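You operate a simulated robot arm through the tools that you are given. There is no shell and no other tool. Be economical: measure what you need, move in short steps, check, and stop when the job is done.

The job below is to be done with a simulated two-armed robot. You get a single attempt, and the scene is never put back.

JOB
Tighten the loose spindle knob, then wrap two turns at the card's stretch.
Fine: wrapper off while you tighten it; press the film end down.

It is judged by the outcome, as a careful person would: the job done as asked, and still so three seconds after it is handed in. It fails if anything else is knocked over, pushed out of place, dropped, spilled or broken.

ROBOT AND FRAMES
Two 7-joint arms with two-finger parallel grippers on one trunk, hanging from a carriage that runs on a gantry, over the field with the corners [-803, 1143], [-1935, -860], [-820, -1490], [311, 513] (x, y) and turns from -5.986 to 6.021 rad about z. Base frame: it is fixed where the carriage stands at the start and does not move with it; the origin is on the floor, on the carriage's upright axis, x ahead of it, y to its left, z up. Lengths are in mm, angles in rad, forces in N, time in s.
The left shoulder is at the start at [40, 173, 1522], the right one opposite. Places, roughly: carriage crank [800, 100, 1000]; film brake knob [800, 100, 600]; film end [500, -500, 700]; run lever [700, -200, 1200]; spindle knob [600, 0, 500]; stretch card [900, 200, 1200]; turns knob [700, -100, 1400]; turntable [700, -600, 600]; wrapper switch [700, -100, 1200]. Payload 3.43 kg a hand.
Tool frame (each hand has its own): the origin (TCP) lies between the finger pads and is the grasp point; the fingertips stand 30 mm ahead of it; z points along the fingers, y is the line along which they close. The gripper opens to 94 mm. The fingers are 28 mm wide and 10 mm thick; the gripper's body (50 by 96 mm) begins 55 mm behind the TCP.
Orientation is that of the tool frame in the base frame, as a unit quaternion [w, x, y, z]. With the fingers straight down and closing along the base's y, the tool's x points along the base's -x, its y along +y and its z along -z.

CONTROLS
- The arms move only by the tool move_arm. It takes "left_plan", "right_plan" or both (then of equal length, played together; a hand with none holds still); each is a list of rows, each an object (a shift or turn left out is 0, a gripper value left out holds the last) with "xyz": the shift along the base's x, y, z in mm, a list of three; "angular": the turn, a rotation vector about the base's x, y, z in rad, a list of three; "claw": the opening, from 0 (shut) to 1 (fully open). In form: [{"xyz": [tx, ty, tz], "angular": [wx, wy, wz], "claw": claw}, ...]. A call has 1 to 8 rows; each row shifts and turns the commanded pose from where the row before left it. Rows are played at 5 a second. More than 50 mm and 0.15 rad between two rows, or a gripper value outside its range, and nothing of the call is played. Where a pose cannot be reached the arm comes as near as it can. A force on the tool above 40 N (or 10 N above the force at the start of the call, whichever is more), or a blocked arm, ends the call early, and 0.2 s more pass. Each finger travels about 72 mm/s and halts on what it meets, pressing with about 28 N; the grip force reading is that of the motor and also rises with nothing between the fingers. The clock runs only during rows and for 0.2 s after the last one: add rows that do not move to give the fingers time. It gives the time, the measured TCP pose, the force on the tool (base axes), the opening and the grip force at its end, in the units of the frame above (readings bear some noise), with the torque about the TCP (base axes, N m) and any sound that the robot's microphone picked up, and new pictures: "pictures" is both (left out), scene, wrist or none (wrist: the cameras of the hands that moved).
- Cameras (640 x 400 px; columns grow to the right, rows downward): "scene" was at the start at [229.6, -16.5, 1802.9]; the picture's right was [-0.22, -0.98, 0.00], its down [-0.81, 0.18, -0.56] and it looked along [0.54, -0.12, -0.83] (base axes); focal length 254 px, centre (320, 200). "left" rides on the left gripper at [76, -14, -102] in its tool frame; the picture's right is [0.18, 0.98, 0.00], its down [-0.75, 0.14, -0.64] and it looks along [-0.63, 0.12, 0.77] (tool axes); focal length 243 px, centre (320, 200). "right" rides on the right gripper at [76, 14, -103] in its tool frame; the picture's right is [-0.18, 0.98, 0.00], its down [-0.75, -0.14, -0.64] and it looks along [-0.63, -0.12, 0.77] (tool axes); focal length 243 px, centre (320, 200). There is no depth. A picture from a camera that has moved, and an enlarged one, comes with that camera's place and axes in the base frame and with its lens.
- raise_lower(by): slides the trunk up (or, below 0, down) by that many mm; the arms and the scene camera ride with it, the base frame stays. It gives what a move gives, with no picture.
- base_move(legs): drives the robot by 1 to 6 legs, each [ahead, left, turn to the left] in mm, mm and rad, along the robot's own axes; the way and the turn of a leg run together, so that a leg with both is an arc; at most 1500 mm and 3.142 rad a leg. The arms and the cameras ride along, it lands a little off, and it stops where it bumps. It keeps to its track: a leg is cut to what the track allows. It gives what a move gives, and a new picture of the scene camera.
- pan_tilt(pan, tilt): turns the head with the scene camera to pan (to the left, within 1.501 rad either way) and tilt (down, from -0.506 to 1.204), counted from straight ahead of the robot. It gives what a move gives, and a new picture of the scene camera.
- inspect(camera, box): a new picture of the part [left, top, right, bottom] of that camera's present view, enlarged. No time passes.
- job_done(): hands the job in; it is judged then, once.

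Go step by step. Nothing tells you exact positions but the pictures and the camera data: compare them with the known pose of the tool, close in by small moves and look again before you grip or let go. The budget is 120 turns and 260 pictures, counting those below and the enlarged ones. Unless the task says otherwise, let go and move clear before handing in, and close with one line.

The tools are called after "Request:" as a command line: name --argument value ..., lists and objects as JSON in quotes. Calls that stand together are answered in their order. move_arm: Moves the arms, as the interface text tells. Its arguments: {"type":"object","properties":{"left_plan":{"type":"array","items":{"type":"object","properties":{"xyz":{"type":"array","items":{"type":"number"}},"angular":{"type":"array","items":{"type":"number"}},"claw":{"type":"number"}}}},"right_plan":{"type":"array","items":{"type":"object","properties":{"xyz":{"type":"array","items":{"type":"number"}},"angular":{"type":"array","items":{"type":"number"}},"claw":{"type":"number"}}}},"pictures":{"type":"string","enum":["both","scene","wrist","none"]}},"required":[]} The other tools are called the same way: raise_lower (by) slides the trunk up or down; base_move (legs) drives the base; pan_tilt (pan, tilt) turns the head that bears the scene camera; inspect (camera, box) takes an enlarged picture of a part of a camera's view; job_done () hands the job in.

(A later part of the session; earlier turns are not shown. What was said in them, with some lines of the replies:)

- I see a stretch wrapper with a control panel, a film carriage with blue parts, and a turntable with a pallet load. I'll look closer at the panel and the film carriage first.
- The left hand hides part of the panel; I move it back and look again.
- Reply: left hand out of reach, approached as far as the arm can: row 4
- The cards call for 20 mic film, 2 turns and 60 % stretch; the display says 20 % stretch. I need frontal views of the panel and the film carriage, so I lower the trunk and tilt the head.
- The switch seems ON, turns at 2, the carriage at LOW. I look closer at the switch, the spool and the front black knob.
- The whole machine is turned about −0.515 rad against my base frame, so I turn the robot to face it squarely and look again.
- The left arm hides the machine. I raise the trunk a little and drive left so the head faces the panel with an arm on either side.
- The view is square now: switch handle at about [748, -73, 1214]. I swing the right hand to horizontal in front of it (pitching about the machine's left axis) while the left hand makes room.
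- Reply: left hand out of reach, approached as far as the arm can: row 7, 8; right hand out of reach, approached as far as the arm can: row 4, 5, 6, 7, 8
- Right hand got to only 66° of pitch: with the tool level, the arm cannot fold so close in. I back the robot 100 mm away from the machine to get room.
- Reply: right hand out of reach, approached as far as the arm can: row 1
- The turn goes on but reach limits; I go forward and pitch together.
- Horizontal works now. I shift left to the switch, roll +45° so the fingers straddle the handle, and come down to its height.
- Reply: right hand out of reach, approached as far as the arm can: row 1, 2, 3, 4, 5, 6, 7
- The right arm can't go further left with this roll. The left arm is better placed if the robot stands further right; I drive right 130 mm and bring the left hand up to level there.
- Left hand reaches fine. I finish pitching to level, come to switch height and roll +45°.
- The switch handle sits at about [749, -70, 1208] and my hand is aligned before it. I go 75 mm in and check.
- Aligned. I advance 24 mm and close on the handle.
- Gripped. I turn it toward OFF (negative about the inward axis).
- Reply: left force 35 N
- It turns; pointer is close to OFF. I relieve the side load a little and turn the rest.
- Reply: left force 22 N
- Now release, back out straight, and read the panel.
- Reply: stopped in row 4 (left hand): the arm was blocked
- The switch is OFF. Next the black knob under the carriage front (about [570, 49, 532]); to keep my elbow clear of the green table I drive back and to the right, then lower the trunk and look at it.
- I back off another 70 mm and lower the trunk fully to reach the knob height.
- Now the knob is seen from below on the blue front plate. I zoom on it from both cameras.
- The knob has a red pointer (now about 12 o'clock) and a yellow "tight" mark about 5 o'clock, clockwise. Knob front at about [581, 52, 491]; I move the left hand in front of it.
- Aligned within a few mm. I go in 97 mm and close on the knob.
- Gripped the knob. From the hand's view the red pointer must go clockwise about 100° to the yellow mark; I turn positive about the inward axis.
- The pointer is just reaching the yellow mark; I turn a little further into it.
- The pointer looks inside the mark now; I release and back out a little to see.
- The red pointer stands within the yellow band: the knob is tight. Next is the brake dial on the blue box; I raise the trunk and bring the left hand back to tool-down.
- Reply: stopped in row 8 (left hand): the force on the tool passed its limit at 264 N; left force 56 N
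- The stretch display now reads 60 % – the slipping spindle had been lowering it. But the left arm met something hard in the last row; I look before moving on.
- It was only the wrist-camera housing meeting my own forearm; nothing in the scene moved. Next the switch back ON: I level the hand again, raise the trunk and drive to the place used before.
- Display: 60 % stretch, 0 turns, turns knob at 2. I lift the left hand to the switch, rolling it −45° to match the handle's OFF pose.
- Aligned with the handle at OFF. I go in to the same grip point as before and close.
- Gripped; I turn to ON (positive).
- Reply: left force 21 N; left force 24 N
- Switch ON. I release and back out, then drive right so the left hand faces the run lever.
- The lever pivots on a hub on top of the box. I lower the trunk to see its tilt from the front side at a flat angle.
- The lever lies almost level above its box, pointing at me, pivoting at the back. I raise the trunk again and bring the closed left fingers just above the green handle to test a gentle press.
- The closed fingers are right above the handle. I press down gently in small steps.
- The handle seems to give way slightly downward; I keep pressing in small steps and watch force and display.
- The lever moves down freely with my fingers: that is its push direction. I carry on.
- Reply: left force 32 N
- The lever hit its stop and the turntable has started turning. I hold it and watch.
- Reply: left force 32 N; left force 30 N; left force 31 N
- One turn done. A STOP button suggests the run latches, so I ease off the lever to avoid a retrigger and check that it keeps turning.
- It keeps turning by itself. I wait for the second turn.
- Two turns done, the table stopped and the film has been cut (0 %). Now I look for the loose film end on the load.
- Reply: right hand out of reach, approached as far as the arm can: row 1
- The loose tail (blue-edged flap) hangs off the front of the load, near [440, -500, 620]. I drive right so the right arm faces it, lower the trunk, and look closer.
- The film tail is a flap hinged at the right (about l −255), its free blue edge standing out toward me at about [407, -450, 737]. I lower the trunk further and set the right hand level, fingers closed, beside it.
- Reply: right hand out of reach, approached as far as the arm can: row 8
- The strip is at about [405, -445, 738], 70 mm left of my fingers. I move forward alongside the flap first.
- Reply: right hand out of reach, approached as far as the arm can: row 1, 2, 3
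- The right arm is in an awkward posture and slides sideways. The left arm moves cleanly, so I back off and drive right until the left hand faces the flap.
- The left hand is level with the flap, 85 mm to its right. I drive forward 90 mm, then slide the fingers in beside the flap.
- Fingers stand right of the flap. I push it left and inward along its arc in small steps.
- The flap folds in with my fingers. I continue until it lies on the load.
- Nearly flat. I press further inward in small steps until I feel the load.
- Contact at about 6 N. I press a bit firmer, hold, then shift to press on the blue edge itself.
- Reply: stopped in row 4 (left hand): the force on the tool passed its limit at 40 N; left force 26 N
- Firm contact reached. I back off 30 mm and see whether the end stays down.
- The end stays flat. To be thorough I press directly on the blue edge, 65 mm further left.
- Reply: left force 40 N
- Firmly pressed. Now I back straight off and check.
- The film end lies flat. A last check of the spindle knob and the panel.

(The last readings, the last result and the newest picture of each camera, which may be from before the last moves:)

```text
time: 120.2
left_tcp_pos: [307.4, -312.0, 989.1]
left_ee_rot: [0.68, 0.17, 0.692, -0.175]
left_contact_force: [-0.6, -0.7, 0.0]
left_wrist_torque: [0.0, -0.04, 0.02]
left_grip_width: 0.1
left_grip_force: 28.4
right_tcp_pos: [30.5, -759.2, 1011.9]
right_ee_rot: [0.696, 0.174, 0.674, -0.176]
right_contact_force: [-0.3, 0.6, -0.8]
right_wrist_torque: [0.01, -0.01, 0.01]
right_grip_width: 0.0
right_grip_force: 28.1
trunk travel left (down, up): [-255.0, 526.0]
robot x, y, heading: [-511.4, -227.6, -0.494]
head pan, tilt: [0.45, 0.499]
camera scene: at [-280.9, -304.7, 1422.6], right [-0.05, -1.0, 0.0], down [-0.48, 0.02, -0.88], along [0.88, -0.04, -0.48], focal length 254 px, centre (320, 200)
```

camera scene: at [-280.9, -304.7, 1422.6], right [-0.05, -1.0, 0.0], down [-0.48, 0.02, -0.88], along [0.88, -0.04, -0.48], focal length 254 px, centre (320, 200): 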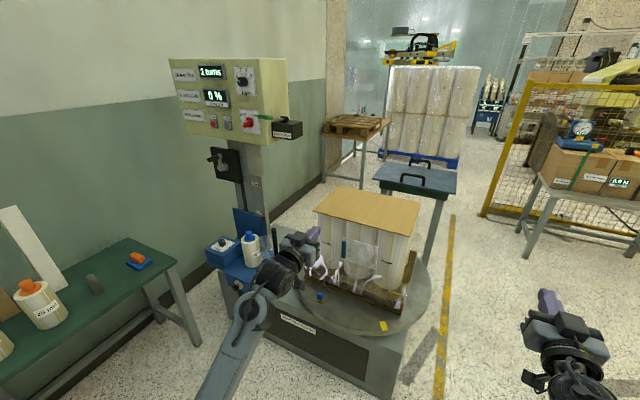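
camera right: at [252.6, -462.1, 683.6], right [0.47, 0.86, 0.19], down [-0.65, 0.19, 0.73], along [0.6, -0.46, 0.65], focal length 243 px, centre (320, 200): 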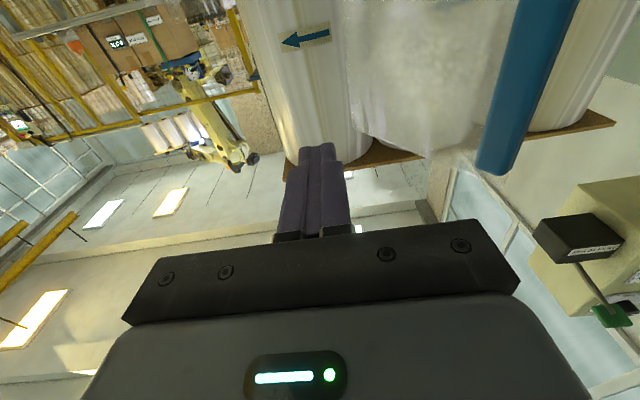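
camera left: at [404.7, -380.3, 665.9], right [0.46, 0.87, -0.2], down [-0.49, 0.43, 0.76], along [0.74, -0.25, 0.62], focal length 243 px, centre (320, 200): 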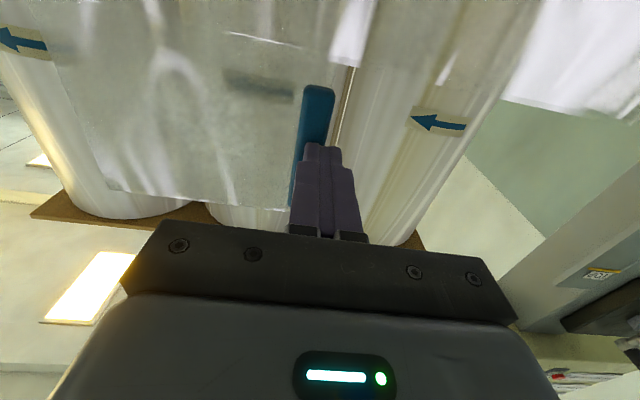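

Request:
inspect --camera "scene" --box '[160, 50, 310, 150]'

Request:
inspect --camera "scene" --box '[280, 180, 440, 340]'

```text
4.00 times, centred on (235, 100) of scene
camera zoom: at [-280.9, -304.7, 1422.6], right [-0.05, -1.0, 0.0], down [-0.48, 0.02, -0.88], along [0.88, -0.04, -0.48], focal length 1018 px, centre (660, 600)
```

zoom: 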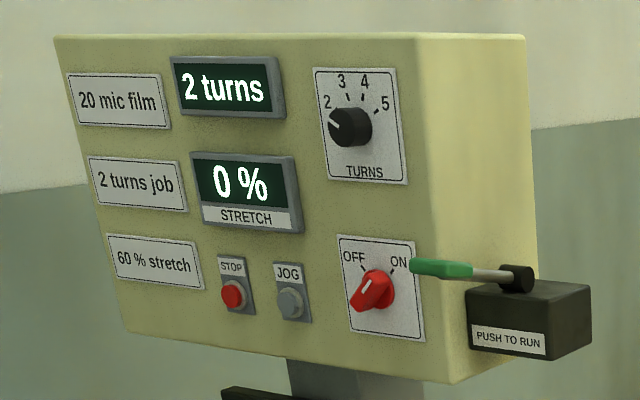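

```text
2.50 times, centred on (360, 260) of scene
camera zoom: at [-280.9, -304.7, 1422.6], right [-0.05, -1.0, 0.0], down [-0.48, 0.02, -0.88], along [0.88, -0.04, -0.48], focal length 636 px, centre (220, 50)
```

zoom: 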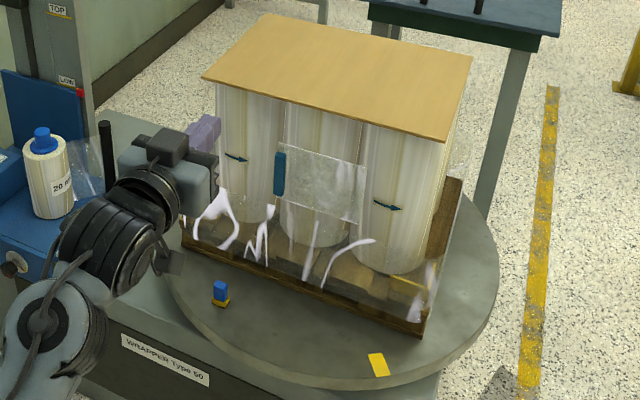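

Everything checks out: 2 turns on the counter, the knob pointer in the yellow mark, the film end flat, and my hands clear. I hand the job in.

Request:
job_done

```text
The job is handed in.
```

The spindle knob is tight, with its pointer in the yellow band. I turned the wrapper off while tightening it, then back on. It made two turns at the card's 60 % stretch, and the film end is pressed flat on the load.
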